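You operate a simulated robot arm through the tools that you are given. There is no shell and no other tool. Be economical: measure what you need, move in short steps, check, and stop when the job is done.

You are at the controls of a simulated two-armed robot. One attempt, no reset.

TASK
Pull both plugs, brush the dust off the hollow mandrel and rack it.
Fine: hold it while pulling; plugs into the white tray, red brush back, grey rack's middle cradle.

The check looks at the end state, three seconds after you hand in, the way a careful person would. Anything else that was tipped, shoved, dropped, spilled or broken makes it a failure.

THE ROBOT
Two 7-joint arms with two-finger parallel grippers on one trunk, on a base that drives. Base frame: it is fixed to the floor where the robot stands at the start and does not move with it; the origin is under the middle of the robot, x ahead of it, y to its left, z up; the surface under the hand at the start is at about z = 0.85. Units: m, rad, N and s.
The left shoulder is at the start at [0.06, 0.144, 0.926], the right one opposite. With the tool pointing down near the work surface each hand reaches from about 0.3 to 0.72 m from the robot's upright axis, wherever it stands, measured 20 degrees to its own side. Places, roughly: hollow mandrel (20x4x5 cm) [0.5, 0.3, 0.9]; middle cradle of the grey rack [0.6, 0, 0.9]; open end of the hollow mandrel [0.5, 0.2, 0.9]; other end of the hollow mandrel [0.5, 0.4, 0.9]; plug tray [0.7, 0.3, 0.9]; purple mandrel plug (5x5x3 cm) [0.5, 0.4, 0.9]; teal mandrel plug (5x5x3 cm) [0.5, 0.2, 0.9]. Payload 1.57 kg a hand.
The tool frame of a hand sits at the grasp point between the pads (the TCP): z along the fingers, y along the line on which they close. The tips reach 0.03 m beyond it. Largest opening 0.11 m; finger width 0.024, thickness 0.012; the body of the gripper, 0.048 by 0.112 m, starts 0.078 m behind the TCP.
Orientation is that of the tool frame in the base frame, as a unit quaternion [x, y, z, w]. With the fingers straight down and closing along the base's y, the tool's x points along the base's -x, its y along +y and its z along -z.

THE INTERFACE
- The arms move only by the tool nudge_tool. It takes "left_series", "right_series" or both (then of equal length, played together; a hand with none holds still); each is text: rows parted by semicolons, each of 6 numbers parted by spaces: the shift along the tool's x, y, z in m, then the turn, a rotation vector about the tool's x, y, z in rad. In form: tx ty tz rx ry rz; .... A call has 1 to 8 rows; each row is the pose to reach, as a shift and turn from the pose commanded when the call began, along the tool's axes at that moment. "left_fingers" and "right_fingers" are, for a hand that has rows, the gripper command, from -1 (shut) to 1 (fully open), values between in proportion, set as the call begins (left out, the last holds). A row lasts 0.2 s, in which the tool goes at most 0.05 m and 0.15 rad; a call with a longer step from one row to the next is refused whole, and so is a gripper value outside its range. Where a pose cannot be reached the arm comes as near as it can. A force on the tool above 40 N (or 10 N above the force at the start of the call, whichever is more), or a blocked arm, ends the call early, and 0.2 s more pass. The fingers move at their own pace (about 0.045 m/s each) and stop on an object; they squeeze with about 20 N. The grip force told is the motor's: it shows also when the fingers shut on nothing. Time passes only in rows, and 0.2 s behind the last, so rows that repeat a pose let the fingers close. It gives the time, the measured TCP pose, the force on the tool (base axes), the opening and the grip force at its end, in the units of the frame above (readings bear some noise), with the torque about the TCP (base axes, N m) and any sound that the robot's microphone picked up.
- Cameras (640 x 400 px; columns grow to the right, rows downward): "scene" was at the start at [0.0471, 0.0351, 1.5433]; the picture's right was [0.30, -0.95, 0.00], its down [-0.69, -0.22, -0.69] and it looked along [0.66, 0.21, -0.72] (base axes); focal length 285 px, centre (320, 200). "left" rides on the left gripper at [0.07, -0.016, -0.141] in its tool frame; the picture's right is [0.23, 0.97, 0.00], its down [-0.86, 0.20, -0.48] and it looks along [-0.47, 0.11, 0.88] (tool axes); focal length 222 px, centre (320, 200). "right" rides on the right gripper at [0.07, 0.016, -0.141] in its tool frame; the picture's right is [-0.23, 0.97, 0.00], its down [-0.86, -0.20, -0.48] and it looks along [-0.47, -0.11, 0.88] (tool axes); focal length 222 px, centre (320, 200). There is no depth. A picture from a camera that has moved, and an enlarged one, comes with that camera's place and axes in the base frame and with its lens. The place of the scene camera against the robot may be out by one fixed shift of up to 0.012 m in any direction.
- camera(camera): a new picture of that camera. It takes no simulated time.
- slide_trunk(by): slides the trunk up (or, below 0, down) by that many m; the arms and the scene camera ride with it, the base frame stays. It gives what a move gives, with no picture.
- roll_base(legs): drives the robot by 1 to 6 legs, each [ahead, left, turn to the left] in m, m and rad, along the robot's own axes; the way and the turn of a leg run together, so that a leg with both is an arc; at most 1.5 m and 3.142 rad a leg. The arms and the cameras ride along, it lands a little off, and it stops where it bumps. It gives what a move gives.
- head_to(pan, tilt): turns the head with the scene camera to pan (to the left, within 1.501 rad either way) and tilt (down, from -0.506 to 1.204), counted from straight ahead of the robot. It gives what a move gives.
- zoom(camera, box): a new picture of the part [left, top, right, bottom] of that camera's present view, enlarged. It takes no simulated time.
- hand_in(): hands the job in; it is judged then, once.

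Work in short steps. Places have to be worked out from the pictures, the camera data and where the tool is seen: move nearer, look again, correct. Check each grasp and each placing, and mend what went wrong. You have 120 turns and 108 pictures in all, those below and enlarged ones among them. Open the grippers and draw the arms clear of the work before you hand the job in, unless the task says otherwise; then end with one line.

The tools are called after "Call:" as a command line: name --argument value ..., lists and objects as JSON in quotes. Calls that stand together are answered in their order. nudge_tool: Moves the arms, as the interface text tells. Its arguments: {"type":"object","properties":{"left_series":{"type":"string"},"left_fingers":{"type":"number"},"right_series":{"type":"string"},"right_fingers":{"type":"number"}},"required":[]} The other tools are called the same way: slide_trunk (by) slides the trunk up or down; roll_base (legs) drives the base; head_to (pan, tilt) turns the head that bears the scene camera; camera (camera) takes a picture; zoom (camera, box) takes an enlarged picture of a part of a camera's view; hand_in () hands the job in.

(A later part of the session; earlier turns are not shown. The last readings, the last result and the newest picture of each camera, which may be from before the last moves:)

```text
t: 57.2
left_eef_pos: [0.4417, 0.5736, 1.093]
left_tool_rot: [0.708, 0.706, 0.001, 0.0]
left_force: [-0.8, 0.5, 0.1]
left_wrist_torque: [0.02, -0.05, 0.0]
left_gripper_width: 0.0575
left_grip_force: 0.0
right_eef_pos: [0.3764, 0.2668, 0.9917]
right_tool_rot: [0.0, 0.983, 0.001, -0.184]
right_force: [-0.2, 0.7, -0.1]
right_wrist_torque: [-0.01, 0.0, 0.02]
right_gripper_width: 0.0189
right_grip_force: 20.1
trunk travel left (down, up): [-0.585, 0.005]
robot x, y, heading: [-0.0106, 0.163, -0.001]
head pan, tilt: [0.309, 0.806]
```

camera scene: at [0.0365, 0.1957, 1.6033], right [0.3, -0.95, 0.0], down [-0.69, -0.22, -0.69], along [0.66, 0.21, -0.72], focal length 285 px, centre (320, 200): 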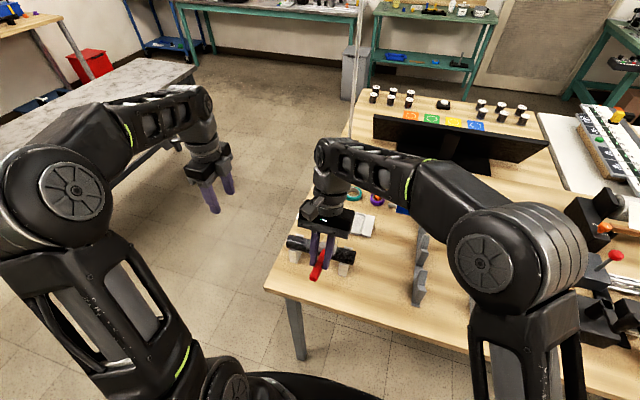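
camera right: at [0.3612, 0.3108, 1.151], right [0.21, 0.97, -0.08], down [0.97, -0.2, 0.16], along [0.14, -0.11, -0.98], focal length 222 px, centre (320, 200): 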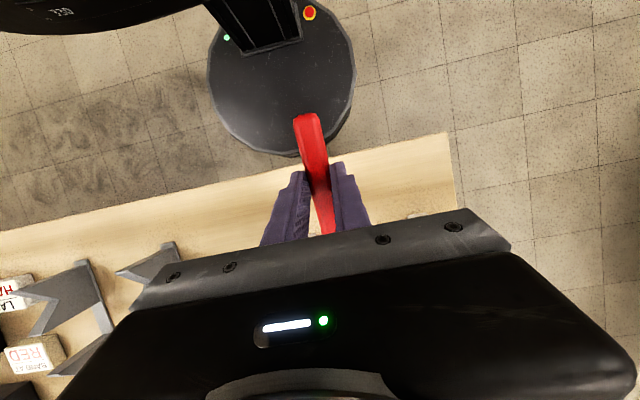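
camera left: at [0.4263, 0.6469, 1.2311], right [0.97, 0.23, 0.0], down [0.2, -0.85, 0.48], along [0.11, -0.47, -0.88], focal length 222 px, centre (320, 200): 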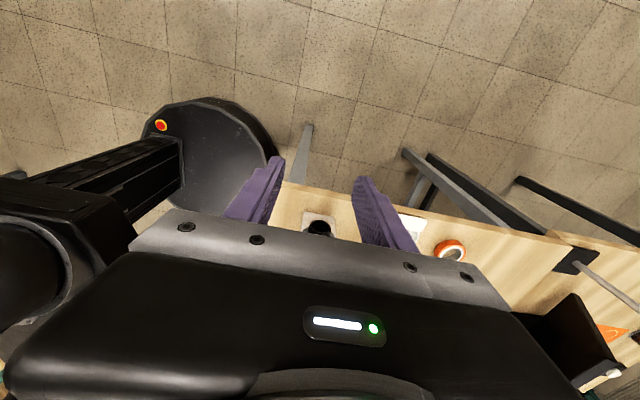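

No contact yet, so the brush must have tilted slightly in the grip. I lower in small steps until it touches.

Call:
nudge_tool --right_series "-0.001 0 0.003 0 0 0; -0.002 0 0.006 0 0 0; -0.002 0 0.006 0 0 0"

Call:
nudge_tool --right_series "-0.001 0 0.003 0 0 0; -0.001 0 0.003 0 0 0"

Call:
zoom --camera "scene" --box '[270, 190, 398, 270]'

```text
t: 58.0
left_eef_pos: [0.442, 0.574, 1.0927]
left_tool_rot: [0.708, 0.706, -0.001, 0.0]
left_force: [0.0, 0.2, -0.7]
left_wrist_torque: [0.03, -0.02, -0.02]
left_gripper_width: 0.0579
left_grip_force: 0.0
right_eef_pos: [0.3751, 0.2678, 0.9854]
right_tool_rot: [-0.001, 0.983, 0.0, -0.184]
right_force: [-2.4, 0.7, 6.3]
right_wrist_torque: [0.07, -0.43, 0.12]
right_gripper_width: 0.0192
right_grip_force: 19.9
trunk travel left (down, up): [-0.585, 0.005]
robot x, y, heading: [-0.0098, 0.1615, -0.002]
head pan, tilt: [0.309, 0.806]
```

```text
t: 58.6
left_eef_pos: [0.441, 0.5742, 1.092]
left_tool_rot: [0.707, 0.707, -0.001, 0.0]
left_force: [-0.4, 0.1, -0.6]
left_wrist_torque: [-0.01, 0.02, -0.02]
left_gripper_width: 0.0578
left_grip_force: 0.1
right_eef_pos: [0.3745, 0.2667, 0.9808]
right_tool_rot: [0.0, 0.983, 0.0, -0.184]
right_force: [-1.4, 0.6, 5.3]
right_wrist_torque: [0.06, -0.49, 0.13]
right_gripper_width: 0.0191
right_grip_force: 20.0
trunk travel left (down, up): [-0.585, 0.005]
robot x, y, heading: [-0.0103, 0.1649, -0.003]
head pan, tilt: [0.309, 0.806]
```

```text
5.00 times, centred on (334, 230) of scene
camera zoom: at [0.0355, 0.1959, 1.6033], right [0.3, -0.95, 0.0], down [-0.69, -0.22, -0.69], along [0.66, 0.21, -0.72], focal length 1426 px, centre (250, 50)
```

zoom: 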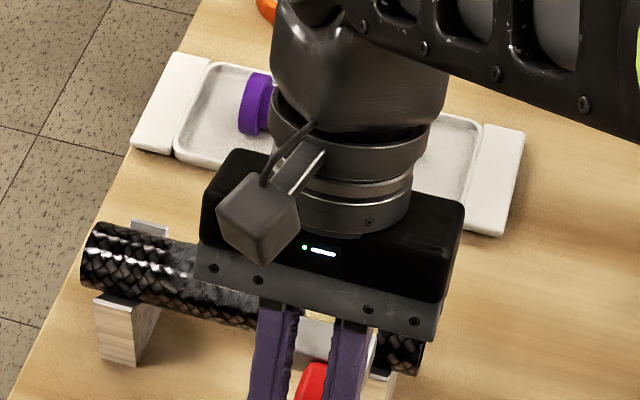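

Steady ≈5 N contact. Now long back-and-forth strokes along the tube.

Call:
nudge_tool --right_series "0 0.03 0 0 0 0; 0 0.06 0 0 0 0; 0 0.095 0 0 0 0; 0 0.065 0 0 0 0; 0 0.03 0 0 0 0; 0 0 0 0 0 0; 0 0.045 0 0 0 0; 0 0.09 0 0 0 0"

Call:
zoom --camera "scene" --box '[270, 190, 398, 270]'

```text
t: 60.4
left_eef_pos: [0.4432, 0.5737, 1.0916]
left_tool_rot: [0.708, 0.706, 0.0, 0.0]
left_force: [-0.4, 0.9, 0.5]
left_wrist_torque: [0.04, -0.05, -0.03]
left_gripper_width: 0.0574
left_grip_force: 0.1
right_eef_pos: [0.3758, 0.3562, 0.9802]
right_tool_rot: [0.0, 0.983, 0.001, -0.184]
right_force: [-0.5, -0.3, -0.5]
right_wrist_torque: [0.02, 0.01, 0.05]
right_gripper_width: 0.0192
right_grip_force: 20.0
trunk travel left (down, up): [-0.585, 0.005]
robot x, y, heading: [-0.0141, 0.1593, -0.003]
head pan, tilt: [0.309, 0.806]
```

```text
5.00 times, centred on (334, 230) of scene
camera zoom: at [0.0362, 0.1962, 1.6033], right [0.3, -0.95, 0.0], down [-0.69, -0.22, -0.69], along [0.66, 0.21, -0.72], focal length 1426 px, centre (250, 50)
```

zoom: 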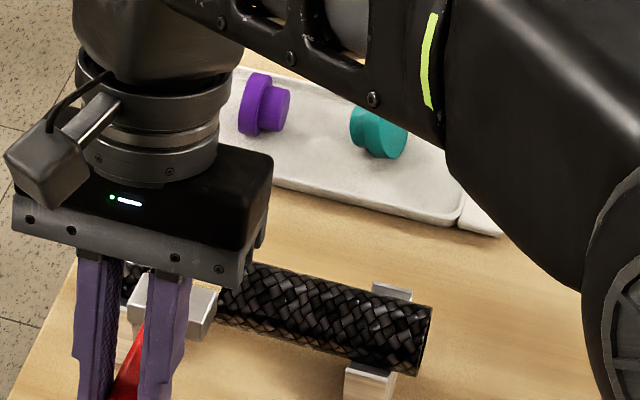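

The right part is clean. I lower a touch and repeat the strokes, extending further toward the far end.

Call:
nudge_tool --right_series "-0.001 0.0 0.004 0 0 0; -0.001 0.015 0.004 0 0 0; -0.001 -0.02 0.004 0 0 0; -0.001 -0.05 0.004 0 0 0; -0.001 -0.02 0.004 0 0 0; -0.001 0.02 0.004 0 0 0; -0.001 -0.02 0.004 0 0 0; -0.001 -0.06 0.004 0 0 0"

Call:
nudge_tool --right_series "-0.007 0 -0.02 0 0 0; -0.01 -0.02 -0.05 0 0 0; -0.01 -0.06 -0.05 0 0 0; -0.01 -0.1 -0.05 0 0 0; -0.01 -0.14 -0.05 0 0 0; -0.01 -0.17 -0.05 0 0 0"

Call:
zoom --camera "scene" --box '[270, 190, 398, 270]'

```text
t: 62.2
left_eef_pos: [0.4421, 0.5732, 1.0934]
left_tool_rot: [0.707, 0.707, 0.0, 0.0]
left_force: [-0.6, -0.3, 0.5]
left_wrist_torque: [0.02, 0.01, 0.0]
left_gripper_width: 0.0576
left_grip_force: 0.0
right_eef_pos: [0.3722, 0.2982, 0.9783]
right_tool_rot: [0.001, 0.983, 0.002, -0.184]
right_force: [-0.1, 0.0, 0.2]
right_wrist_torque: [0.03, 0.0, -0.05]
right_gripper_width: 0.019
right_grip_force: 20.1
right hand out of reach, approached as far as the arm can: row 6
trunk travel left (down, up): [-0.585, 0.005]
robot x, y, heading: [-0.0108, 0.1608, -0.0]
head pan, tilt: [0.309, 0.806]
```

```text
t: 63.6
left_eef_pos: [0.4421, 0.5734, 1.0932]
left_tool_rot: [0.707, 0.707, -0.001, 0.0]
left_force: [-0.7, 0.3, -0.7]
left_wrist_torque: [-0.04, 0.02, 0.0]
left_gripper_width: 0.0578
left_grip_force: 0.1
right_eef_pos: [0.4044, 0.1274, 1.0213]
right_tool_rot: [0.001, 0.983, 0.001, -0.184]
right_force: [0.7, 0.0, 0.4]
right_wrist_torque: [-0.02, 0.01, 0.0]
right_gripper_width: 0.0191
right_grip_force: 20.3
right hand out of reach, approached as far as the arm can: row 2
trunk travel left (down, up): [-0.585, 0.005]
robot x, y, heading: [-0.0133, 0.1613, -0.001]
head pan, tilt: [0.309, 0.806]
```

```text
5.00 times, centred on (334, 230) of scene
camera zoom: at [0.036, 0.1954, 1.6033], right [0.3, -0.95, 0.0], down [-0.69, -0.22, -0.69], along [0.66, 0.21, -0.72], focal length 1426 px, centre (250, 50)
```

zoom: 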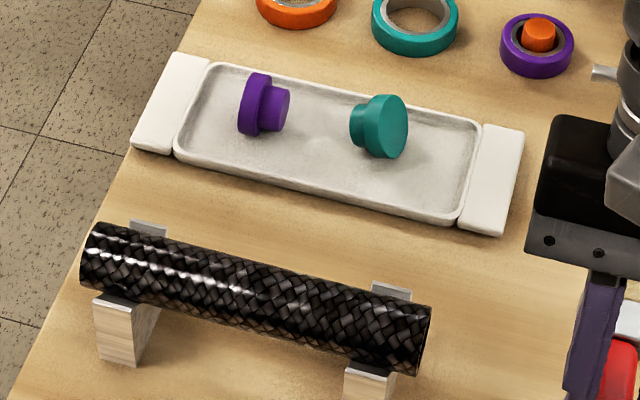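

The tube is clean and still in place. Now I return the brush: over its old spot with the pitch reduced to ~7°, which should level it given the slip in the grip, then look.

Call:
nudge_tool --right_series "-0.025 0.002 0.01 0 -0.08 0; -0.05 0.004 0.02 0 -0.16 0; -0.07 0.006 0.033 0 -0.246 0; -0.082 0.008 0.0435 0 -0.246 0; -0.082 0.008 0.0435 0 -0.246 0"

Call:
camera --camera "scene"

Call:
zoom --camera "scene" --box '[330, 190, 458, 270]'

Call:
camera --camera "right"

```text
t: 64.8
left_eef_pos: [0.4419, 0.5739, 1.0929]
left_tool_rot: [0.708, 0.706, 0.0, -0.001]
left_force: [0.3, -0.5, 0.3]
left_wrist_torque: [0.0, 0.02, -0.06]
left_gripper_width: 0.0578
left_grip_force: 0.0
right_eef_pos: [0.4632, 0.1356, 0.9503]
right_tool_rot: [0.0, 0.998, 0.001, -0.062]
right_force: [-0.3, -0.4, 0.2]
right_wrist_torque: [0.0, 0.02, 0.01]
right_gripper_width: 0.0189
right_grip_force: 20.1
trunk travel left (down, up): [-0.585, 0.005]
robot x, y, heading: [-0.0066, 0.1599, -0.003]
head pan, tilt: [0.309, 0.806]
```

```text
40 pictures are left
camera scene: at [0.0357, 0.1957, 1.6033], right [0.3, -0.95, 0.0], down [-0.69, -0.22, -0.69], along [0.66, 0.21, -0.72], focal length 285 px, centre (320, 200)
```

scene: 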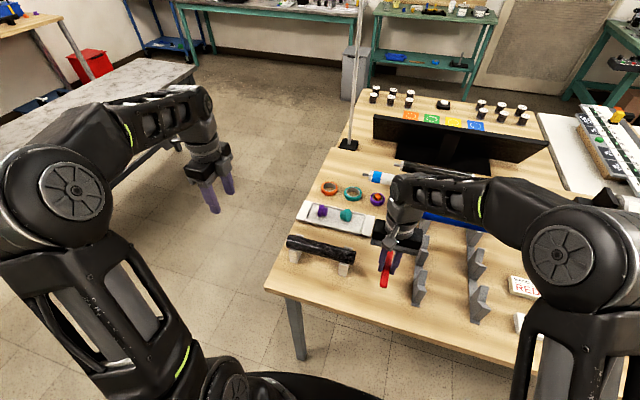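

```text
5.00 times, centred on (394, 230) of scene
camera zoom: at [0.0357, 0.1957, 1.6033], right [0.3, -0.95, 0.0], down [-0.69, -0.22, -0.69], along [0.66, 0.21, -0.72], focal length 1426 px, centre (-50, 50)
```

zoom: 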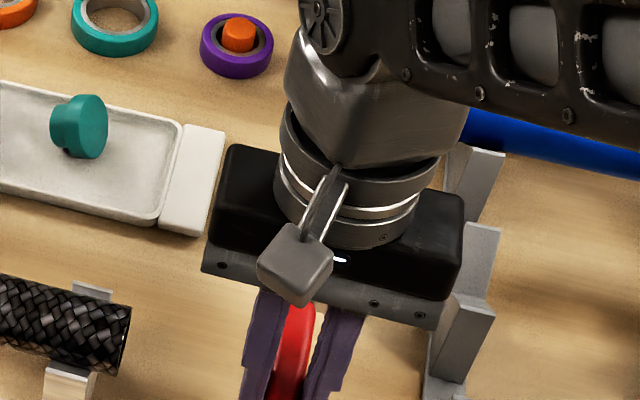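

```text
38 pictures are left
camera right: at [0.4116, 0.1526, 1.0999], right [0.23, 0.97, -0.03], down [0.91, -0.2, 0.37], along [0.35, -0.11, -0.93], focal length 222 px, centre (320, 200)
```

right: 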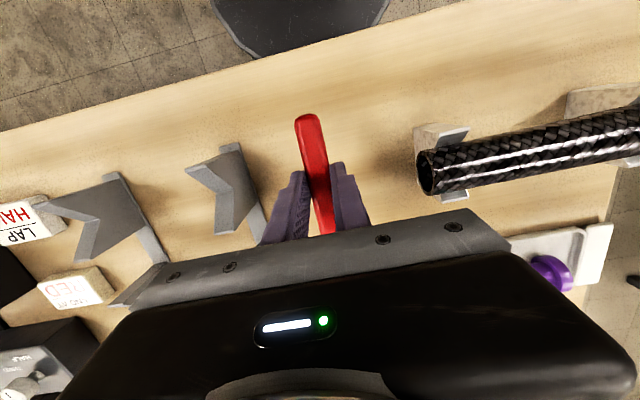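

Mandrel looks clean from this side too. I lower the brush toward the table, then feel for contact.

Call:
nudge_tool --right_series "-0.005 0 0.025 0 0 0; -0.008 0 0.048 0 0 0; -0.008 0 0.048 0 0 0"

Call:
nudge_tool --right_series "0 0 0.004 0 0 0; 0 0 0.008 0 0 0; 0 0 0.008 0 0 0"

Call:
zoom --camera "scene" --box '[330, 200, 458, 280]'

```text
t: 65.6
left_eef_pos: [0.4424, 0.5739, 1.0933]
left_tool_rot: [0.708, 0.707, -0.001, 0.0]
left_force: [-0.3, -0.5, -0.2]
left_wrist_torque: [-0.03, -0.02, 0.0]
left_gripper_width: 0.0579
left_grip_force: 0.0
right_eef_pos: [0.4642, 0.1341, 0.9019]
right_tool_rot: [0.001, 0.998, 0.001, -0.061]
right_force: [1.0, -0.5, -0.1]
right_wrist_torque: [0.0, 0.0, 0.03]
right_gripper_width: 0.019
right_grip_force: 20.4
trunk travel left (down, up): [-0.585, 0.005]
robot x, y, heading: [-0.0082, 0.1575, -0.002]
head pan, tilt: [0.309, 0.806]
```

```text
t: 66.4
left_eef_pos: [0.4425, 0.5744, 1.0936]
left_tool_rot: [0.708, 0.706, 0.0, 0.0]
left_force: [0.3, -0.1, 0.0]
left_wrist_torque: [0.01, 0.01, 0.0]
left_gripper_width: 0.0577
left_grip_force: 0.0
right_eef_pos: [0.4635, 0.1356, 0.8914]
right_tool_rot: [0.0, 0.998, 0.001, -0.062]
right_force: [0.5, 0.2, 0.3]
right_wrist_torque: [-0.04, 0.02, -0.01]
right_gripper_width: 0.0189
right_grip_force: 20.0
trunk travel left (down, up): [-0.585, 0.005]
robot x, y, heading: [-0.0072, 0.1604, -0.001]
head pan, tilt: [0.309, 0.806]
```

```text
5.00 times, centred on (394, 240) of scene
camera zoom: at [0.0361, 0.1958, 1.6033], right [0.3, -0.95, 0.0], down [-0.69, -0.22, -0.69], along [0.66, 0.21, -0.72], focal length 1426 px, centre (-50, 0)
```

zoom: 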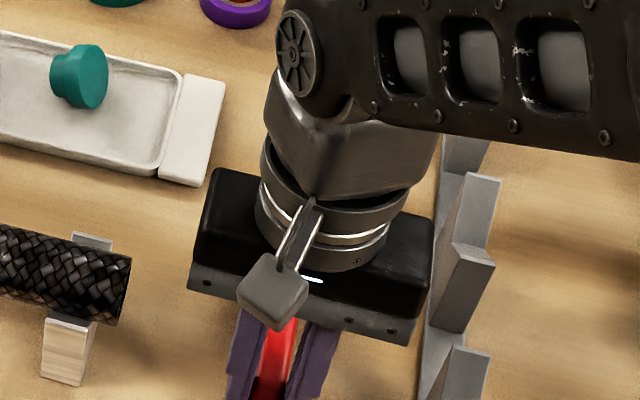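

Still free. A few millimetres more to the original grasp height, then I open.

Call:
nudge_tool --right_series "-0.002 0 0.003 0 0 0; -0.002 0 0.0055 0 0 0; -0.002 0 0.0055 0 0 0"

Call:
nudge_tool --right_series "0 0 0 0 0 0; 0 0 0 0 0 0; 0 0 0 0 0 0; 0 0 0 0 0 0" --right_fingers -0.1

Call:
nudge_tool --right_series "0 0 -0.03 0 0 0; 0 0 -0.07 0 0 0; 0.01 0 -0.1 0 -0.05 0; 0.01 0 -0.1 0 -0.122 0"

Call:
camera --camera "right"

```text
t: 67.2
left_eef_pos: [0.4421, 0.5739, 1.0931]
left_tool_rot: [0.708, 0.707, 0.0, 0.0]
left_force: [0.1, 0.9, -0.4]
left_wrist_torque: [0.02, 0.0, 0.0]
left_gripper_width: 0.0579
left_grip_force: 0.0
right_eef_pos: [0.4671, 0.1359, 0.8863]
right_tool_rot: [0.0, 0.998, 0.001, -0.062]
right_force: [1.8, 0.8, 4.8]
right_wrist_torque: [-0.02, 0.24, 0.02]
right_gripper_width: 0.019
right_grip_force: 19.9
trunk travel left (down, up): [-0.585, 0.005]
robot x, y, heading: [-0.012, 0.1604, 0.002]
head pan, tilt: [0.309, 0.806]
```

```text
t: 68.2
left_eef_pos: [0.4426, 0.5743, 1.0923]
left_tool_rot: [0.708, 0.706, 0.0, 0.0]
left_force: [-0.2, 0.7, 0.4]
left_wrist_torque: [0.01, 0.02, 0.0]
left_gripper_width: 0.0576
left_grip_force: 0.1
right_eef_pos: [0.4654, 0.1362, 0.8873]
right_tool_rot: [0.0, 0.998, 0.002, -0.062]
right_force: [-0.4, -0.2, -0.4]
right_wrist_torque: [0.01, 0.01, 0.0]
right_gripper_width: 0.0495
right_grip_force: 0.0
trunk travel left (down, up): [-0.585, 0.005]
robot x, y, heading: [-0.0083, 0.1668, -0.007]
head pan, tilt: [0.309, 0.806]
```

```text
t: 69.2
left_eef_pos: [0.4418, 0.5742, 1.0921]
left_tool_rot: [0.707, 0.707, 0.0, -0.001]
left_force: [0.1, 0.8, -0.1]
left_wrist_torque: [0.0, -0.01, 0.01]
left_gripper_width: 0.0576
left_grip_force: 0.0
right_eef_pos: [0.4676, 0.1352, 0.9878]
right_tool_rot: [0.0, 1.0, 0.001, -0.001]
right_force: [-0.1, 0.4, 0.2]
right_wrist_torque: [-0.04, 0.04, 0.03]
right_gripper_width: 0.0494
right_grip_force: 0.0
trunk travel left (down, up): [-0.585, 0.005]
robot x, y, heading: [-0.0131, 0.1578, -0.007]
head pan, tilt: [0.309, 0.806]
```

```text
36 pictures are left
camera right: at [0.3983, 0.1528, 1.1292], right [0.23, 0.97, 0.0], down [0.86, -0.2, 0.48], along [0.46, -0.11, -0.88], focal length 222 px, centre (320, 200)
```

right: 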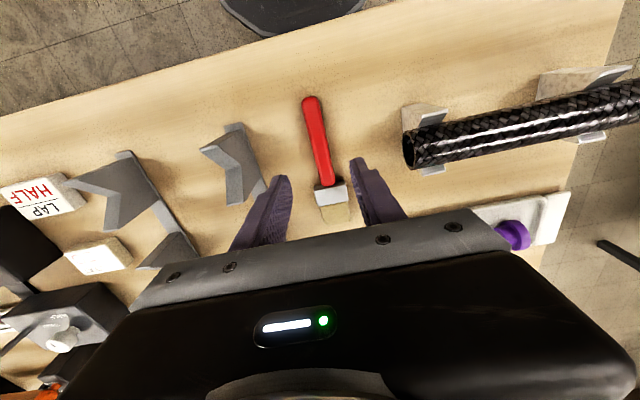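

Brush is back in its place. Before racking I pull the right arm back so that the scene camera sees the rack unobstructed.

Call:
nudge_tool --right_series "0.03 -0.03 -0.03 0 0 0; 0.06 -0.06 -0.06 0 0 0; 0.1 -0.09 -0.06 0 0 0; 0.13 -0.12 -0.06 0 0 0; 0.16 -0.15 -0.06 0 0 0; 0.17 -0.19 -0.06 0 0 0; 0.17 -0.23 -0.06 0 0 0; 0.17 -0.27 -0.06 0 0 0"

Call:
camera --camera "scene"

Call:
zoom --camera "scene" --box '[390, 190, 518, 270]'

Call:
zoom --camera "scene" --box '[270, 220, 430, 320]'

```text
refused: row 1 steps farther than a row can; nothing moved
```

```text
35 pictures are left
camera scene: at [0.0362, 0.1959, 1.6033], right [0.3, -0.95, 0.0], down [-0.69, -0.22, -0.69], along [0.66, 0.21, -0.72], focal length 285 px, centre (320, 200)
```

scene: 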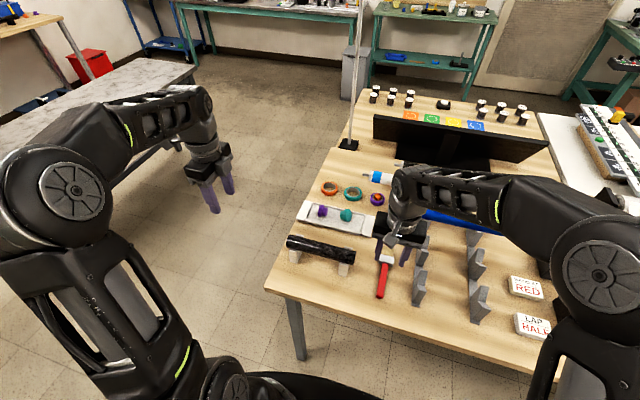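

```text
5.00 times, centred on (454, 230) of scene
camera zoom: at [0.0362, 0.1959, 1.6033], right [0.3, -0.95, 0.0], down [-0.69, -0.22, -0.69], along [0.66, 0.21, -0.72], focal length 1426 px, centre (-350, 50)
```

zoom: 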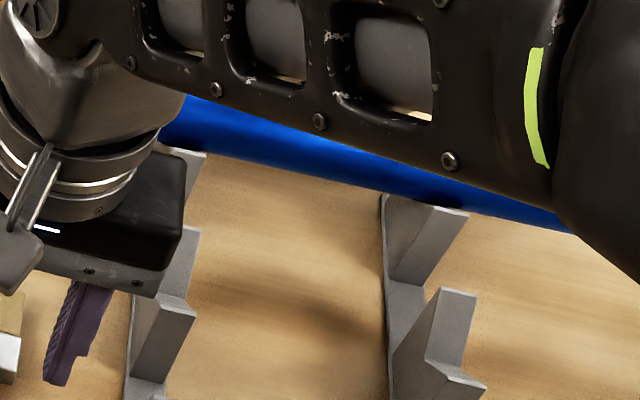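

```text
4.00 times, centred on (350, 270) of scene
camera zoom: at [0.0362, 0.1959, 1.6033], right [0.3, -0.95, 0.0], down [-0.69, -0.22, -0.69], along [0.66, 0.21, -0.72], focal length 1141 px, centre (200, -80)
```

zoom: 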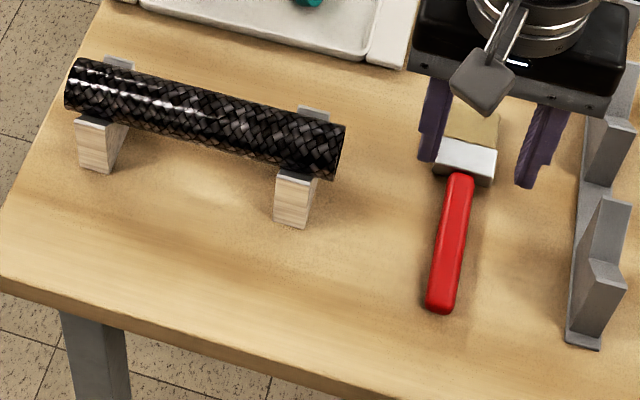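

A step was slightly too long; I repeat it with smaller steps.

Call:
nudge_tool --right_series "0.02 -0.02 -0.03 0 0 0; 0.05 -0.04 -0.05 0 0 0; 0.08 -0.07 -0.06 0 0 0; 0.11 -0.10 -0.06 0 0 0; 0.14 -0.13 -0.06 0 0 0; 0.16 -0.17 -0.06 0 0 0; 0.17 -0.21 -0.06 0 0 0; 0.17 -0.25 -0.06 0 0 0"

Call:
zoom --camera "scene" --box '[390, 190, 518, 270]'

Call:
zoom --camera "scene" --box '[390, 240, 518, 320]'

```text
t: 71.0
left_eef_pos: [0.4422, 0.5736, 1.092]
left_tool_rot: [0.708, 0.706, 0.0, 0.0]
left_force: [1.0, -0.5, 0.2]
left_wrist_torque: [-0.01, 0.01, 0.04]
left_gripper_width: 0.0578
left_grip_force: 0.0
right_eef_pos: [0.2974, -0.1145, 1.0483]
right_tool_rot: [0.0, 1.0, 0.001, -0.001]
right_force: [-0.3, 0.5, 0.2]
right_wrist_torque: [0.01, -0.01, 0.01]
right_gripper_width: 0.0494
right_grip_force: 0.1
trunk travel left (down, up): [-0.585, 0.005]
robot x, y, heading: [-0.012, 0.1593, -0.002]
head pan, tilt: [0.309, 0.806]
```

```text
5.00 times, centred on (454, 230) of scene
camera zoom: at [0.0363, 0.1952, 1.6033], right [0.3, -0.95, 0.0], down [-0.69, -0.22, -0.69], along [0.66, 0.21, -0.72], focal length 1426 px, centre (-350, 50)
```

zoom: 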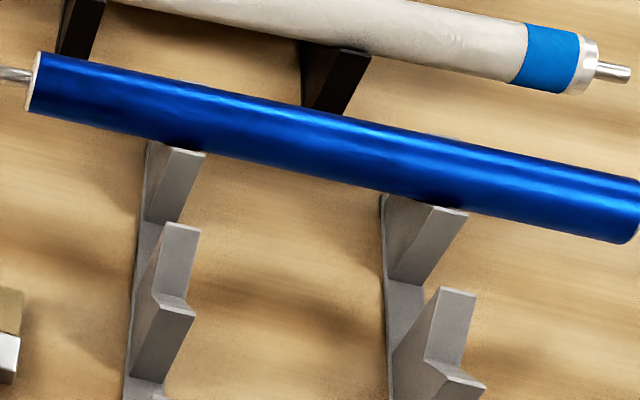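

```text
5.00 times, centred on (454, 280) of scene
camera zoom: at [0.0363, 0.1952, 1.6033], right [0.3, -0.95, 0.0], down [-0.69, -0.22, -0.69], along [0.66, 0.21, -0.72], focal length 1426 px, centre (-350, -200)
```

zoom: 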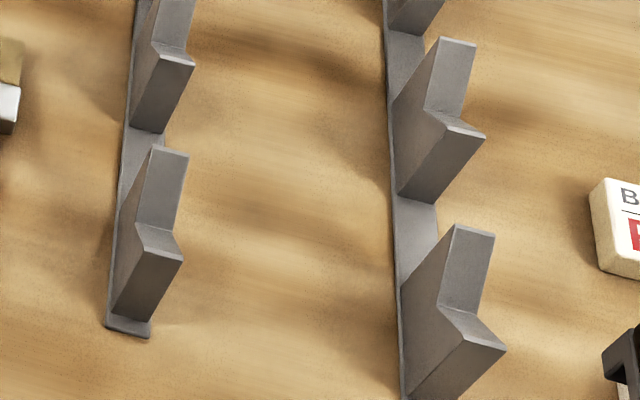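

From these views I place the middle cradle's valleys at about (0.590, 0.031) and (0.593, −0.125), so the mandrel's centre should go to about (0.59, −0.047). I lower the trunk back and bring the right hand, turned, over the mandrel's middle.

Call:
slide_trunk --by -0.06

Call:
nudge_tool --right_series "-0.0125 0.0425 -0.003 0 0 -0.15; -0.025 0.085 -0.006 0 0 -0.3; -0.0375 0.1275 -0.01 0 0 -0.45; -0.05 0.17 -0.013 0 0 -0.6; -0.0625 0.2125 -0.016 0 0 -0.75; -0.075 0.255 -0.02 0 0 -0.9; -0.0875 0.2975 -0.02 0 0 -1.05; -0.10 0.34 -0.02 0 0 -1.2" --right_fingers 0.5

Call:
nudge_tool --right_series "-0.04 -0.014 0.01 0 0 -0.13; -0.08 -0.028 0.02 0 0 -0.26; -0.1236 -0.042 0.02 0 0 -0.3708; -0.1236 -0.042 0.02 0 0 -0.3708"

Call:
camera --camera "right"

```text
t: 72.0
left_eef_pos: [0.4425, 0.5734, 1.0333]
left_tool_rot: [0.708, 0.706, 0.0, 0.0]
left_force: [0.1, 0.5, 1.0]
left_wrist_torque: [0.0, 0.02, 0.02]
left_gripper_width: 0.0578
left_grip_force: 0.0
right_eef_pos: [0.2979, -0.1147, 0.9873]
right_tool_rot: [0.0, 1.0, 0.001, -0.001]
right_force: [-0.2, 0.0, -0.6]
right_wrist_torque: [0.02, 0.0, -0.02]
right_gripper_width: 0.0495
right_grip_force: 0.0
trunk travel left (down, up): [-0.525, 0.065]
robot x, y, heading: [-0.0112, 0.1632, -0.001]
head pan, tilt: [0.309, 0.806]
```

```text
t: 73.8
left_eef_pos: [0.4419, 0.5754, 1.0322]
left_tool_rot: [0.708, 0.706, -0.001, 0.0]
left_force: [0.2, -0.9, -0.3]
left_wrist_torque: [-0.04, -0.01, -0.02]
left_gripper_width: 0.0579
left_grip_force: 0.1
right_eef_pos: [0.3963, 0.2282, 1.0097]
right_tool_rot: [-0.565, 0.825, 0.002, -0.001]
right_force: [0.6, -0.6, -0.9]
right_wrist_torque: [0.01, 0.03, 0.04]
right_gripper_width: 0.0824
right_grip_force: 0.1
trunk travel left (down, up): [-0.525, 0.065]
robot x, y, heading: [-0.0133, 0.1594, -0.001]
head pan, tilt: [0.309, 0.806]
```

```text
t: 74.8
left_eef_pos: [0.4416, 0.5741, 1.0331]
left_tool_rot: [0.708, 0.706, 0.0, 0.0]
left_force: [0.0, -0.3, -0.3]
left_wrist_torque: [0.01, 0.01, 0.02]
left_gripper_width: 0.0577
left_grip_force: 0.0
right_eef_pos: [0.4807, 0.3257, 0.9891]
right_tool_rot: [0.707, -0.707, -0.001, 0.001]
right_force: [-0.2, -0.1, 0.2]
right_wrist_torque: [0.05, -0.01, 0.0]
right_gripper_width: 0.0825
right_grip_force: 0.0
trunk travel left (down, up): [-0.525, 0.065]
robot x, y, heading: [-0.0082, 0.1634, 0.0]
head pan, tilt: [0.309, 0.806]
```

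```text
30 pictures are left
camera right: at [0.4645, 0.2565, 1.1315], right [-0.97, 0.23, 0.0], down [0.2, 0.85, 0.48], along [0.11, 0.47, -0.88], focal length 222 px, centre (320, 200)
```

right: 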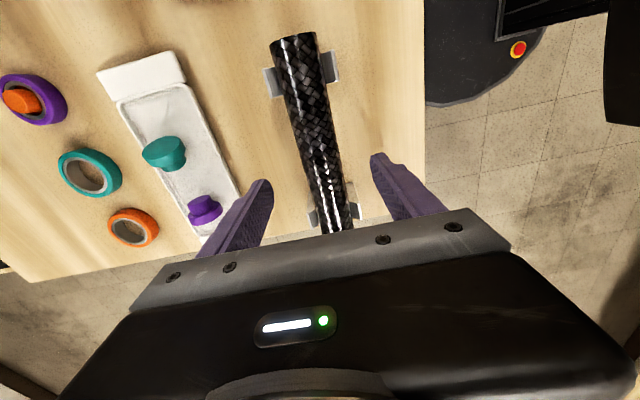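

Tube end at y≈0.227, so its middle is y≈0.326, right under the hand. I lower and grip.

Call:
nudge_tool --right_series "0 -0.001 0.03 0 0 0; 0 -0.001 0.06 0 0 0; 0 -0.001 0.084 0 0 0; 0 -0.001 0.084 0 0 0"

Call:
nudge_tool --right_series "0 0 0 0 0 0; 0 0 0 0 0 0; 0 0 0 0 0 0; 0 0 0 0 0 0; 0 0 0 0 0 0" --right_fingers -1

Call:
nudge_tool --right_series "0 0 -0.02 0 0 0; 0 0 -0.05 0 0 0; 0 0 -0.085 0 0 0; 0 0 -0.085 0 0 0"

Call:
camera --camera "scene"

```text
t: 75.8
left_eef_pos: [0.4404, 0.5746, 1.0321]
left_tool_rot: [0.707, 0.707, 0.0, 0.0]
left_force: [-0.3, -0.3, -0.6]
left_wrist_torque: [-0.01, 0.02, 0.0]
left_gripper_width: 0.0577
left_grip_force: 0.1
right_eef_pos: [0.4823, 0.326, 0.9053]
right_tool_rot: [0.707, -0.707, -0.001, 0.0]
right_force: [0.1, -0.2, 1.0]
right_wrist_torque: [-0.01, 0.02, 0.0]
right_gripper_width: 0.0826
right_grip_force: 0.1
trunk travel left (down, up): [-0.525, 0.065]
robot x, y, heading: [-0.0138, 0.1606, -0.005]
head pan, tilt: [0.309, 0.806]
```

```text
t: 77.0
left_eef_pos: [0.4417, 0.5735, 1.0319]
left_tool_rot: [0.708, 0.707, 0.001, 0.0]
left_force: [-0.1, 0.5, -0.3]
left_wrist_torque: [0.0, -0.04, 0.01]
left_gripper_width: 0.0577
left_grip_force: 0.2
right_eef_pos: [0.48, 0.3258, 0.9066]
right_tool_rot: [0.707, -0.707, -0.001, 0.0]
right_force: [-9.3, -0.9, 1.5]
right_wrist_torque: [-0.04, 0.08, -0.1]
right_gripper_width: 0.0396
right_grip_force: 20.0
trunk travel left (down, up): [-0.525, 0.065]
robot x, y, heading: [-0.0085, 0.1602, -0.005]
head pan, tilt: [0.309, 0.806]
```

```text
t: 78.0
left_eef_pos: [0.4417, 0.5755, 1.0317]
left_tool_rot: [0.708, 0.706, 0.0, -0.001]
left_force: [0.8, 0.3, -0.4]
left_wrist_torque: [0.02, 0.0, -0.01]
left_gripper_width: 0.0574
left_grip_force: 0.1
right_eef_pos: [0.484, 0.3252, 0.9907]
right_tool_rot: [0.707, -0.707, -0.002, 0.001]
right_force: [0.3, 0.9, -1.3]
right_wrist_torque: [-0.02, -0.01, 0.02]
right_gripper_width: 0.04
right_grip_force: 20.1
trunk travel left (down, up): [-0.525, 0.065]
robot x, y, heading: [-0.0121, 0.1585, -0.001]
head pan, tilt: [0.309, 0.806]
```

```text
29 pictures are left
camera scene: at [0.0365, 0.196, 1.5433], right [0.3, -0.95, 0.0], down [-0.69, -0.22, -0.69], along [0.66, 0.21, -0.72], focal length 285 px, centre (320, 200)
```

scene: 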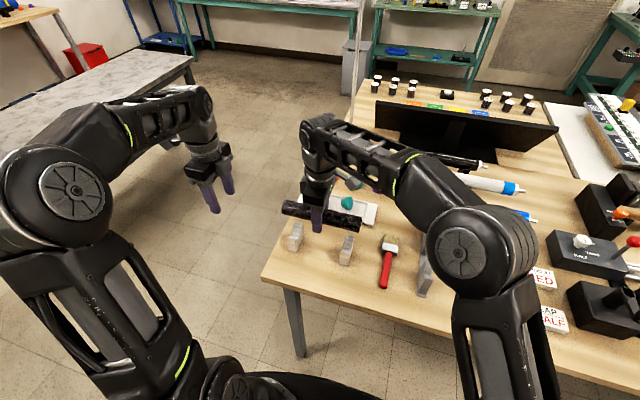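

Mandrel lifted, V-blocks undisturbed. I carry it over to above the rack's middle cradle.

Call:
nudge_tool --right_series "0.0465 -0.0126 0 0 0 0; 0.093 -0.025 0 0 0 0; 0.1395 -0.038 0 0 0 0; 0.186 -0.05 0 0 0 0; 0.2325 -0.063 0 0 0 0; 0.279 -0.076 0 0 0 0; 0.3255 -0.088 0 0 0 0; 0.372 -0.101 0 0 0 0"

Call:
camera --camera "right"

Call:
camera --camera "scene"

```text
t: 79.8
left_eef_pos: [0.4429, 0.5729, 1.0328]
left_tool_rot: [0.708, 0.706, -0.001, 0.0]
left_force: [0.3, 0.4, -0.2]
left_wrist_torque: [-0.01, -0.01, 0.02]
left_gripper_width: 0.0578
left_grip_force: 0.1
right_eef_pos: [0.5847, -0.0488, 0.9904]
right_tool_rot: [0.707, -0.707, -0.002, -0.001]
right_force: [0.8, -0.6, -0.8]
right_wrist_torque: [0.02, 0.0, 0.02]
right_gripper_width: 0.0399
right_grip_force: 20.4
trunk travel left (down, up): [-0.525, 0.065]
robot x, y, heading: [-0.0089, 0.158, -0.006]
head pan, tilt: [0.309, 0.806]
```

```text
28 pictures are left
camera right: at [0.5685, -0.1181, 1.1323], right [-0.97, 0.23, 0.0], down [0.2, 0.85, 0.48], along [0.11, 0.47, -0.88], focal length 222 px, centre (320, 200)
```

right: 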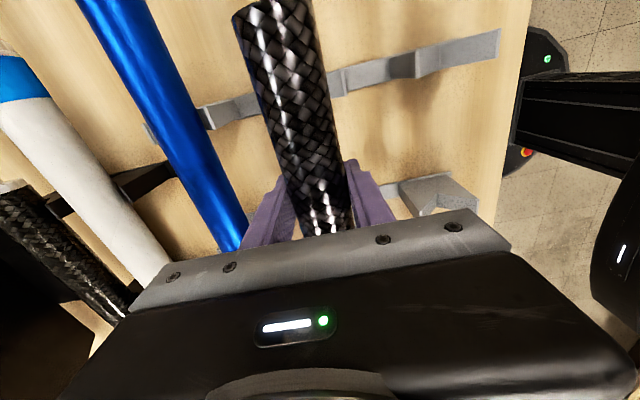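

```text
27 pictures are left
camera scene: at [0.0367, 0.1948, 1.5433], right [0.3, -0.95, 0.0], down [-0.69, -0.22, -0.69], along [0.66, 0.21, -0.72], focal length 285 px, centre (320, 200)
```

scene: 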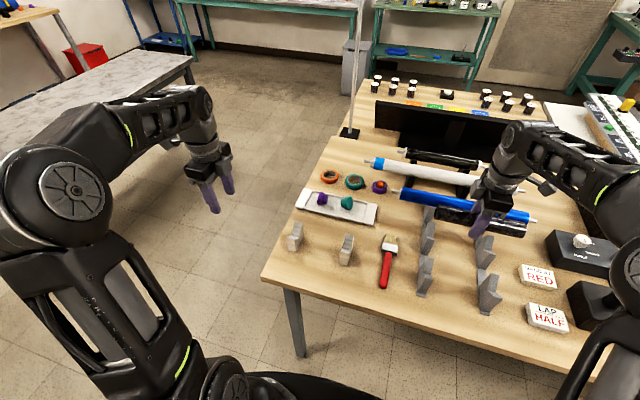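

I zoom on the hand view to align the tube with the cradles along both rails.

Call:
zoom --camera "right" --box '[140, 0, 520, 237]'

Call:
zoom --camera "scene" --box '[390, 190, 550, 290]'

```text
1.68 times, centred on (330, 118) of right
camera zoom: at [0.5685, -0.1181, 1.1323], right [-0.97, 0.23, 0.0], down [0.2, 0.85, 0.48], along [0.11, 0.47, -0.88], focal length 374 px, centre (303, 337)
```

zoom: 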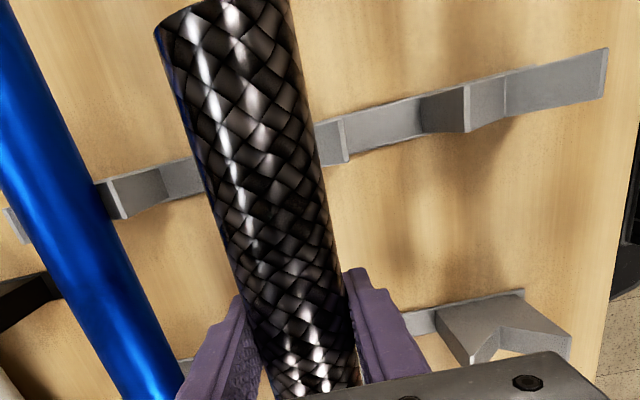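

```text
4.00 times, centred on (470, 240) of scene
camera zoom: at [0.0367, 0.1948, 1.5433], right [0.3, -0.95, 0.0], down [-0.69, -0.22, -0.69], along [0.66, 0.21, -0.72], focal length 1141 px, centre (-280, 40)
```

zoom: 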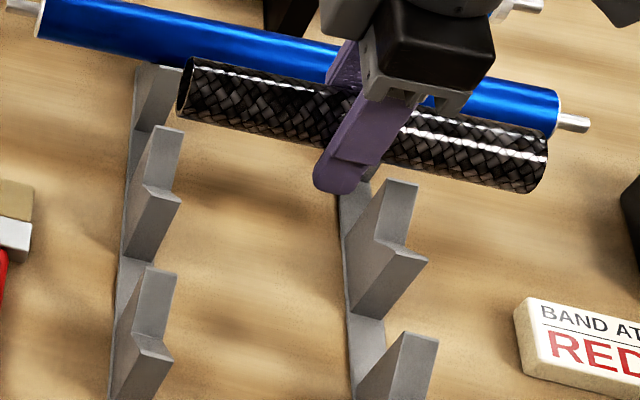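

From the hand view: cradle peaks give the middle valley at x≈0.581 and rails at about y −0.11 and 0.03. I shift to x≈0.582, y≈−0.040 and lower partway.

Call:
nudge_tool --right_series "-0.009 0.003 0.02 0 0 0; -0.009 0.003 0.045 0 0 0; -0.009 0.003 0.06 0 0 0; -0.009 0.003 0.06 0 0 0"

Call:
zoom --camera "right" --box '[140, 0, 520, 237]'

Call:
zoom --camera "scene" --box '[390, 190, 550, 290]'

```text
t: 80.8
left_eef_pos: [0.4422, 0.5737, 1.0326]
left_tool_rot: [0.707, 0.707, 0.0, 0.0]
left_force: [0.7, -0.2, 0.9]
left_wrist_torque: [-0.02, 0.02, -0.02]
left_gripper_width: 0.0579
left_grip_force: 0.0
right_eef_pos: [0.5801, -0.0362, 0.9299]
right_tool_rot: [0.707, -0.707, -0.001, 0.0]
right_force: [0.0, -0.2, -1.3]
right_wrist_torque: [0.01, -0.05, -0.01]
right_gripper_width: 0.0397
right_grip_force: 20.0
trunk travel left (down, up): [-0.525, 0.065]
robot x, y, heading: [-0.007, 0.1651, 0.003]
head pan, tilt: [0.309, 0.806]
```

```text
1.68 times, centred on (330, 118) of right
camera zoom: at [0.5636, -0.1059, 1.0715], right [-0.97, 0.23, 0.0], down [0.2, 0.85, 0.48], along [0.11, 0.47, -0.88], focal length 374 px, centre (303, 337)
```

zoom: 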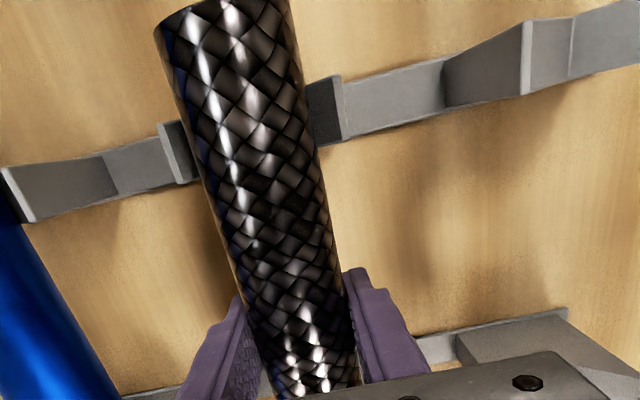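

```text
4.00 times, centred on (470, 240) of scene
camera zoom: at [0.0362, 0.1957, 1.5433], right [0.3, -0.95, 0.0], down [-0.69, -0.22, -0.69], along [0.66, 0.21, -0.72], focal length 1141 px, centre (-280, 40)
```

zoom: 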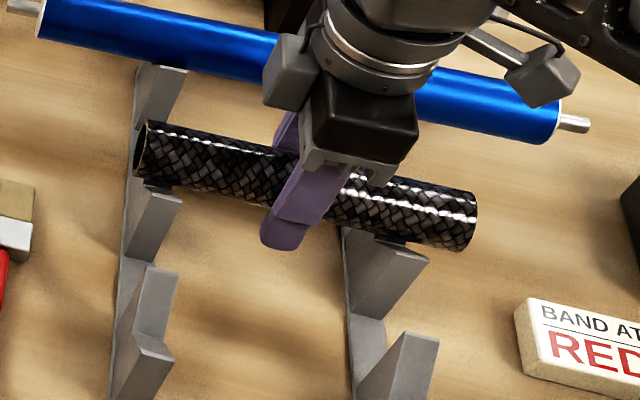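

Tube is centred between the cradle peaks (peak height ≈0.908, like the old V-blocks). I lower the last 23 mm.

Call:
nudge_tool --right_series "0 -0.001 0.01 0 0 0; 0 -0.001 0.018 0 0 0; 0 -0.001 0.022 0 0 0; 0 -0.001 0.022 0 0 0"

Call:
zoom --camera "right" --box '[140, 0, 520, 237]'

Call:
zoom --camera "scene" --box '[390, 190, 550, 290]'

```text
t: 81.8
left_eef_pos: [0.4414, 0.5751, 1.0327]
left_tool_rot: [0.707, 0.707, 0.0, 0.001]
left_force: [-0.2, 0.2, 0.6]
left_wrist_torque: [0.02, 0.01, 0.02]
left_gripper_width: 0.0578
left_grip_force: 0.1
right_eef_pos: [0.5804, -0.0359, 0.9084]
right_tool_rot: [-0.707, 0.707, 0.001, 0.001]
right_force: [-2.1, 0.8, 15.6]
right_wrist_torque: [0.15, -0.04, 0.2]
right_gripper_width: 0.0399
right_grip_force: 20.8
trunk travel left (down, up): [-0.525, 0.065]
robot x, y, heading: [-0.011, 0.1579, 0.001]
head pan, tilt: [0.309, 0.806]
```

```text
1.68 times, centred on (330, 118) of right
camera zoom: at [0.5634, -0.1049, 1.0502], right [-0.97, 0.23, 0.0], down [0.2, 0.85, 0.48], along [0.11, 0.47, -0.88], focal length 374 px, centre (303, 337)
```

zoom: 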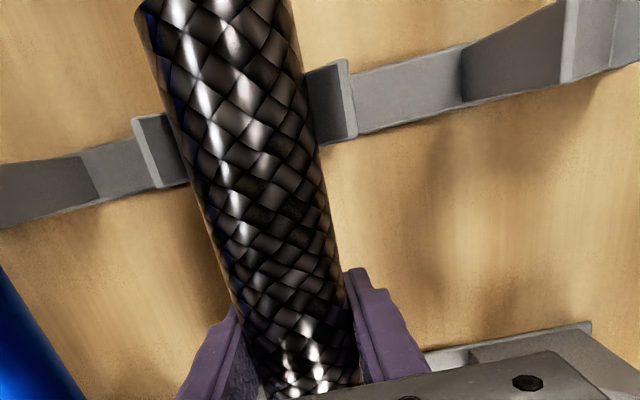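

```text
4.00 times, centred on (470, 240) of scene
camera zoom: at [0.0344, 0.1964, 1.5433], right [0.3, -0.95, 0.0], down [-0.69, -0.22, -0.69], along [0.66, 0.21, -0.72], focal length 1141 px, centre (-280, 40)
```

zoom: 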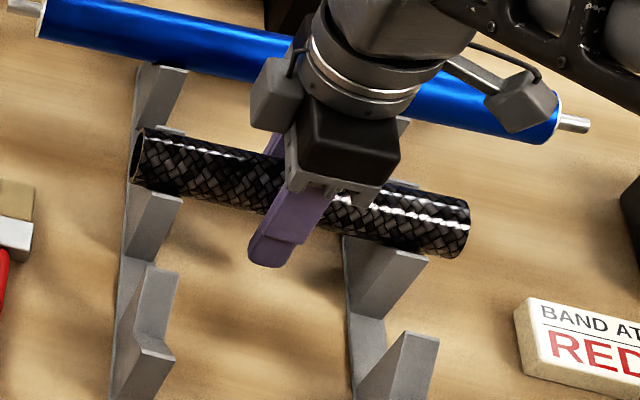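

Seated (15 N contact), but the left end is only just flush with its rail while the right end overhangs ~3 cm. I lift slightly, shift 1.5 cm toward +y, and set it down again.

Call:
nudge_tool --right_series "0 0 -0.02 0 0 0; -0.008 0 -0.022 0 0 0; -0.016 0 -0.022 0 0 0; -0.016 0 -0.015 0 0 0; -0.016 0 -0.006 0 0 0; -0.016 0 0.0 0 0 0; -0.016 0 0.0 0 0 0"

Call:
zoom --camera "scene" --box '[390, 190, 550, 290]'

```text
t: 83.4
left_eef_pos: [0.4396, 0.5739, 1.0337]
left_tool_rot: [0.708, 0.706, 0.001, 0.0]
left_force: [0.6, 0.2, -1.1]
left_wrist_torque: [0.02, 0.02, -0.03]
left_gripper_width: 0.0578
left_grip_force: 0.1
right_eef_pos: [0.5799, -0.0192, 0.9088]
right_tool_rot: [0.707, -0.707, -0.001, -0.001]
right_force: [-8.6, -0.3, 15.9]
right_wrist_torque: [0.21, -0.13, 0.11]
right_gripper_width: 0.0398
right_grip_force: 20.3
trunk travel left (down, up): [-0.525, 0.065]
robot x, y, heading: [-0.0086, 0.1601, -0.004]
head pan, tilt: [0.309, 0.806]
```

```text
4.00 times, centred on (470, 240) of scene
camera zoom: at [0.0334, 0.1962, 1.5436], right [0.3, -0.95, 0.0], down [-0.69, -0.22, -0.69], along [0.66, 0.21, -0.72], focal length 1141 px, centre (-280, 40)
```

zoom: 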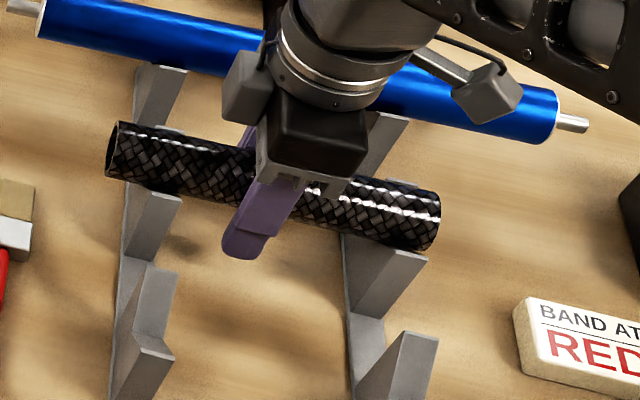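

Well centred on both rails. I relieve the small side load, open, and check it settles.

Call:
nudge_tool --right_series "0 0.0015 -0.001 0 0 0; 0 0.0015 -0.001 0 0 0"

Call:
nudge_tool --right_series "0 0 0 0 0 0; 0 0 0 0 0 0; 0 0 0 0 0 0; 0 0 0 0 0 0" --right_fingers 0.2

Call:
nudge_tool --right_series "0 0 -0.03 0 0 0; 0 0 -0.06 0 0 0; 0 0.02 -0.09 0 0 0; 0.03 0.05 -0.1 0 0 0; 0.06 0.08 -0.1 0 0 0; 0.09 0.11 -0.1 0 0 0; 0.12 0.14 -0.1 0 0 0; 0.15 0.17 -0.1 0 0 0"

Call:
camera --camera "scene"

Call:
zoom --camera "scene" --box '[390, 190, 550, 290]'

```text
t: 84.0
left_eef_pos: [0.4422, 0.5746, 1.0324]
left_tool_rot: [0.708, 0.706, 0.0, 0.001]
left_force: [0.5, -0.5, -0.8]
left_wrist_torque: [0.0, 0.0, 0.0]
left_gripper_width: 0.0576
left_grip_force: 0.1
right_eef_pos: [0.5798, -0.0197, 0.9075]
right_tool_rot: [0.707, -0.707, 0.0, -0.001]
right_force: [-2.1, 1.3, 9.2]
right_wrist_torque: [-0.15, -0.1, 0.09]
right_gripper_width: 0.0397
right_grip_force: 20.3
trunk travel left (down, up): [-0.525, 0.065]
robot x, y, heading: [-0.0108, 0.158, -0.004]
head pan, tilt: [0.309, 0.806]
```

```text
t: 85.0
left_eef_pos: [0.4412, 0.5745, 1.0323]
left_tool_rot: [0.708, 0.707, 0.0, 0.0]
left_force: [0.8, 0.5, -0.4]
left_wrist_torque: [0.0, 0.02, -0.01]
left_gripper_width: 0.0576
left_grip_force: 0.0
right_eef_pos: [0.5806, -0.0206, 0.9076]
right_tool_rot: [-0.707, 0.707, 0.002, 0.0]
right_force: [0.6, -0.6, -0.5]
right_wrist_torque: [0.0, -0.02, -0.01]
right_gripper_width: 0.0661
right_grip_force: 0.1
trunk travel left (down, up): [-0.525, 0.065]
robot x, y, heading: [-0.0089, 0.1606, -0.002]
head pan, tilt: [0.309, 0.806]
```

```text
t: 86.8
left_eef_pos: [0.4406, 0.5742, 1.0335]
left_tool_rot: [0.708, 0.706, 0.0, 0.0]
left_force: [0.4, 0.7, -0.5]
left_wrist_torque: [0.01, 0.0, 0.01]
left_gripper_width: 0.0579
left_grip_force: 0.0
right_eef_pos: [0.4088, -0.1715, 1.0087]
right_tool_rot: [-0.707, 0.707, 0.001, 0.001]
right_force: [0.4, 0.7, 0.7]
right_wrist_torque: [0.02, 0.0, 0.02]
right_gripper_width: 0.0658
right_grip_force: 0.0
trunk travel left (down, up): [-0.525, 0.065]
robot x, y, heading: [-0.0098, 0.1616, -0.006]
head pan, tilt: [0.309, 0.806]
```

```text
19 pictures are left
camera scene: at [0.0352, 0.1953, 1.5433], right [0.3, -0.95, 0.0], down [-0.69, -0.22, -0.69], along [0.66, 0.21, -0.72], focal length 285 px, centre (320, 200)
```

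scene: 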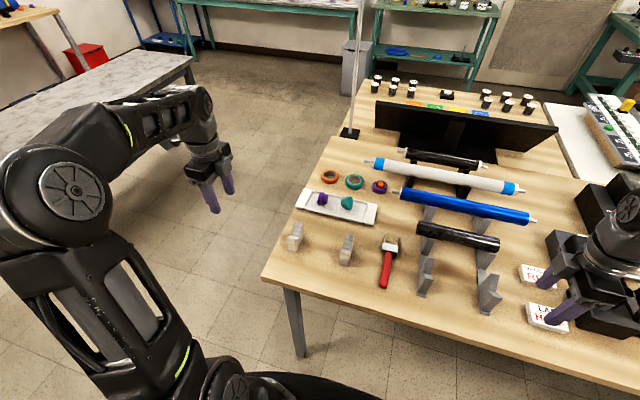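

```text
4.00 times, centred on (470, 240) of scene
camera zoom: at [0.0352, 0.1953, 1.5433], right [0.3, -0.95, 0.0], down [-0.69, -0.22, -0.69], along [0.66, 0.21, -0.72], focal length 1141 px, centre (-280, 40)
```

zoom: 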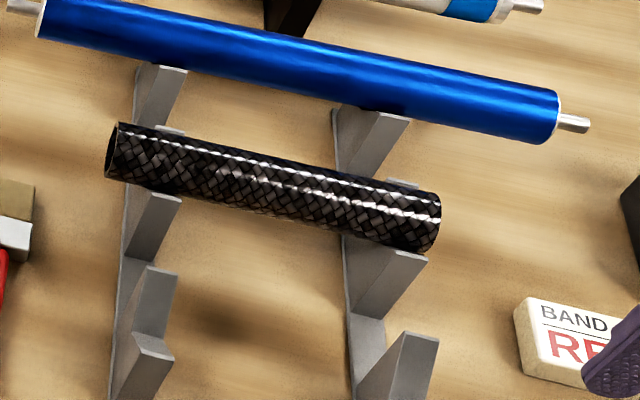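

Mandrel rests level in the middle cradle. I look closer for leftover dust and at the brush, while opening both hands and drawing the right one back and up.

Call:
nudge_tool --right_series "0 0.03 -0.02 0 0 0; 0 0.06 -0.03 0 0 0; 0.02 0.09 -0.03 0 0 0; 0.04 0.11 -0.03 0 0 0; 0.06 0.12 -0.03 0 0 0" --right_fingers 1 --left_series "0 0 0 0 0 0; 0 0 0 0 0 0; 0 0 0 0 0 0; 0 0 0 0 0 0; 0 0 0 0 0 0" --left_fingers 1

Call:
zoom --camera "scene" --box '[410, 215, 506, 260]'

Call:
zoom --camera "scene" --box '[270, 180, 430, 300]'

```text
t: 88.0
left_eef_pos: [0.4429, 0.5742, 1.0324]
left_tool_rot: [0.708, 0.707, 0.0, 0.0]
left_force: [0.9, 0.7, -0.2]
left_wrist_torque: [0.03, -0.01, 0.0]
left_gripper_width: 0.1101
left_grip_force: 0.0
right_eef_pos: [0.2896, -0.2316, 1.0383]
right_tool_rot: [-0.707, 0.708, 0.001, -0.001]
right_force: [-0.6, -0.5, -0.3]
right_wrist_torque: [0.02, -0.02, 0.01]
right_gripper_width: 0.11
right_grip_force: 0.0
trunk travel left (down, up): [-0.525, 0.065]
robot x, y, heading: [-0.0078, 0.1588, -0.001]
head pan, tilt: [0.309, 0.806]
```

```text
6.67 times, centred on (458, 238) of scene
camera zoom: at [0.0359, 0.1954, 1.5433], right [0.3, -0.95, 0.0], down [-0.69, -0.22, -0.69], along [0.66, 0.21, -0.72], focal length 1902 px, centre (-600, -50)
```

zoom: 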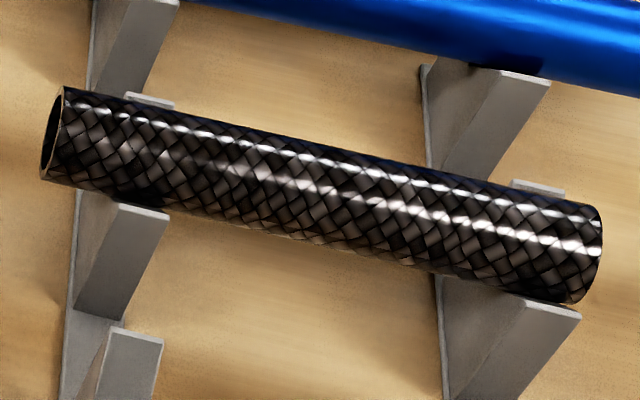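

```text
3.33 times, centred on (350, 240) of scene
camera zoom: at [0.0359, 0.1954, 1.5433], right [0.3, -0.95, 0.0], down [-0.69, -0.22, -0.69], along [0.66, 0.21, -0.72], focal length 951 px, centre (220, 67)
```

zoom: 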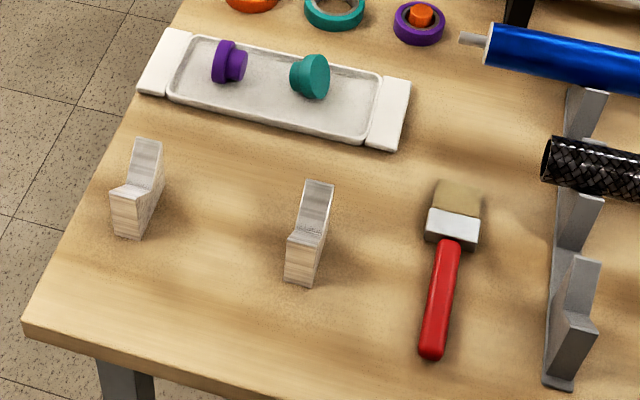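

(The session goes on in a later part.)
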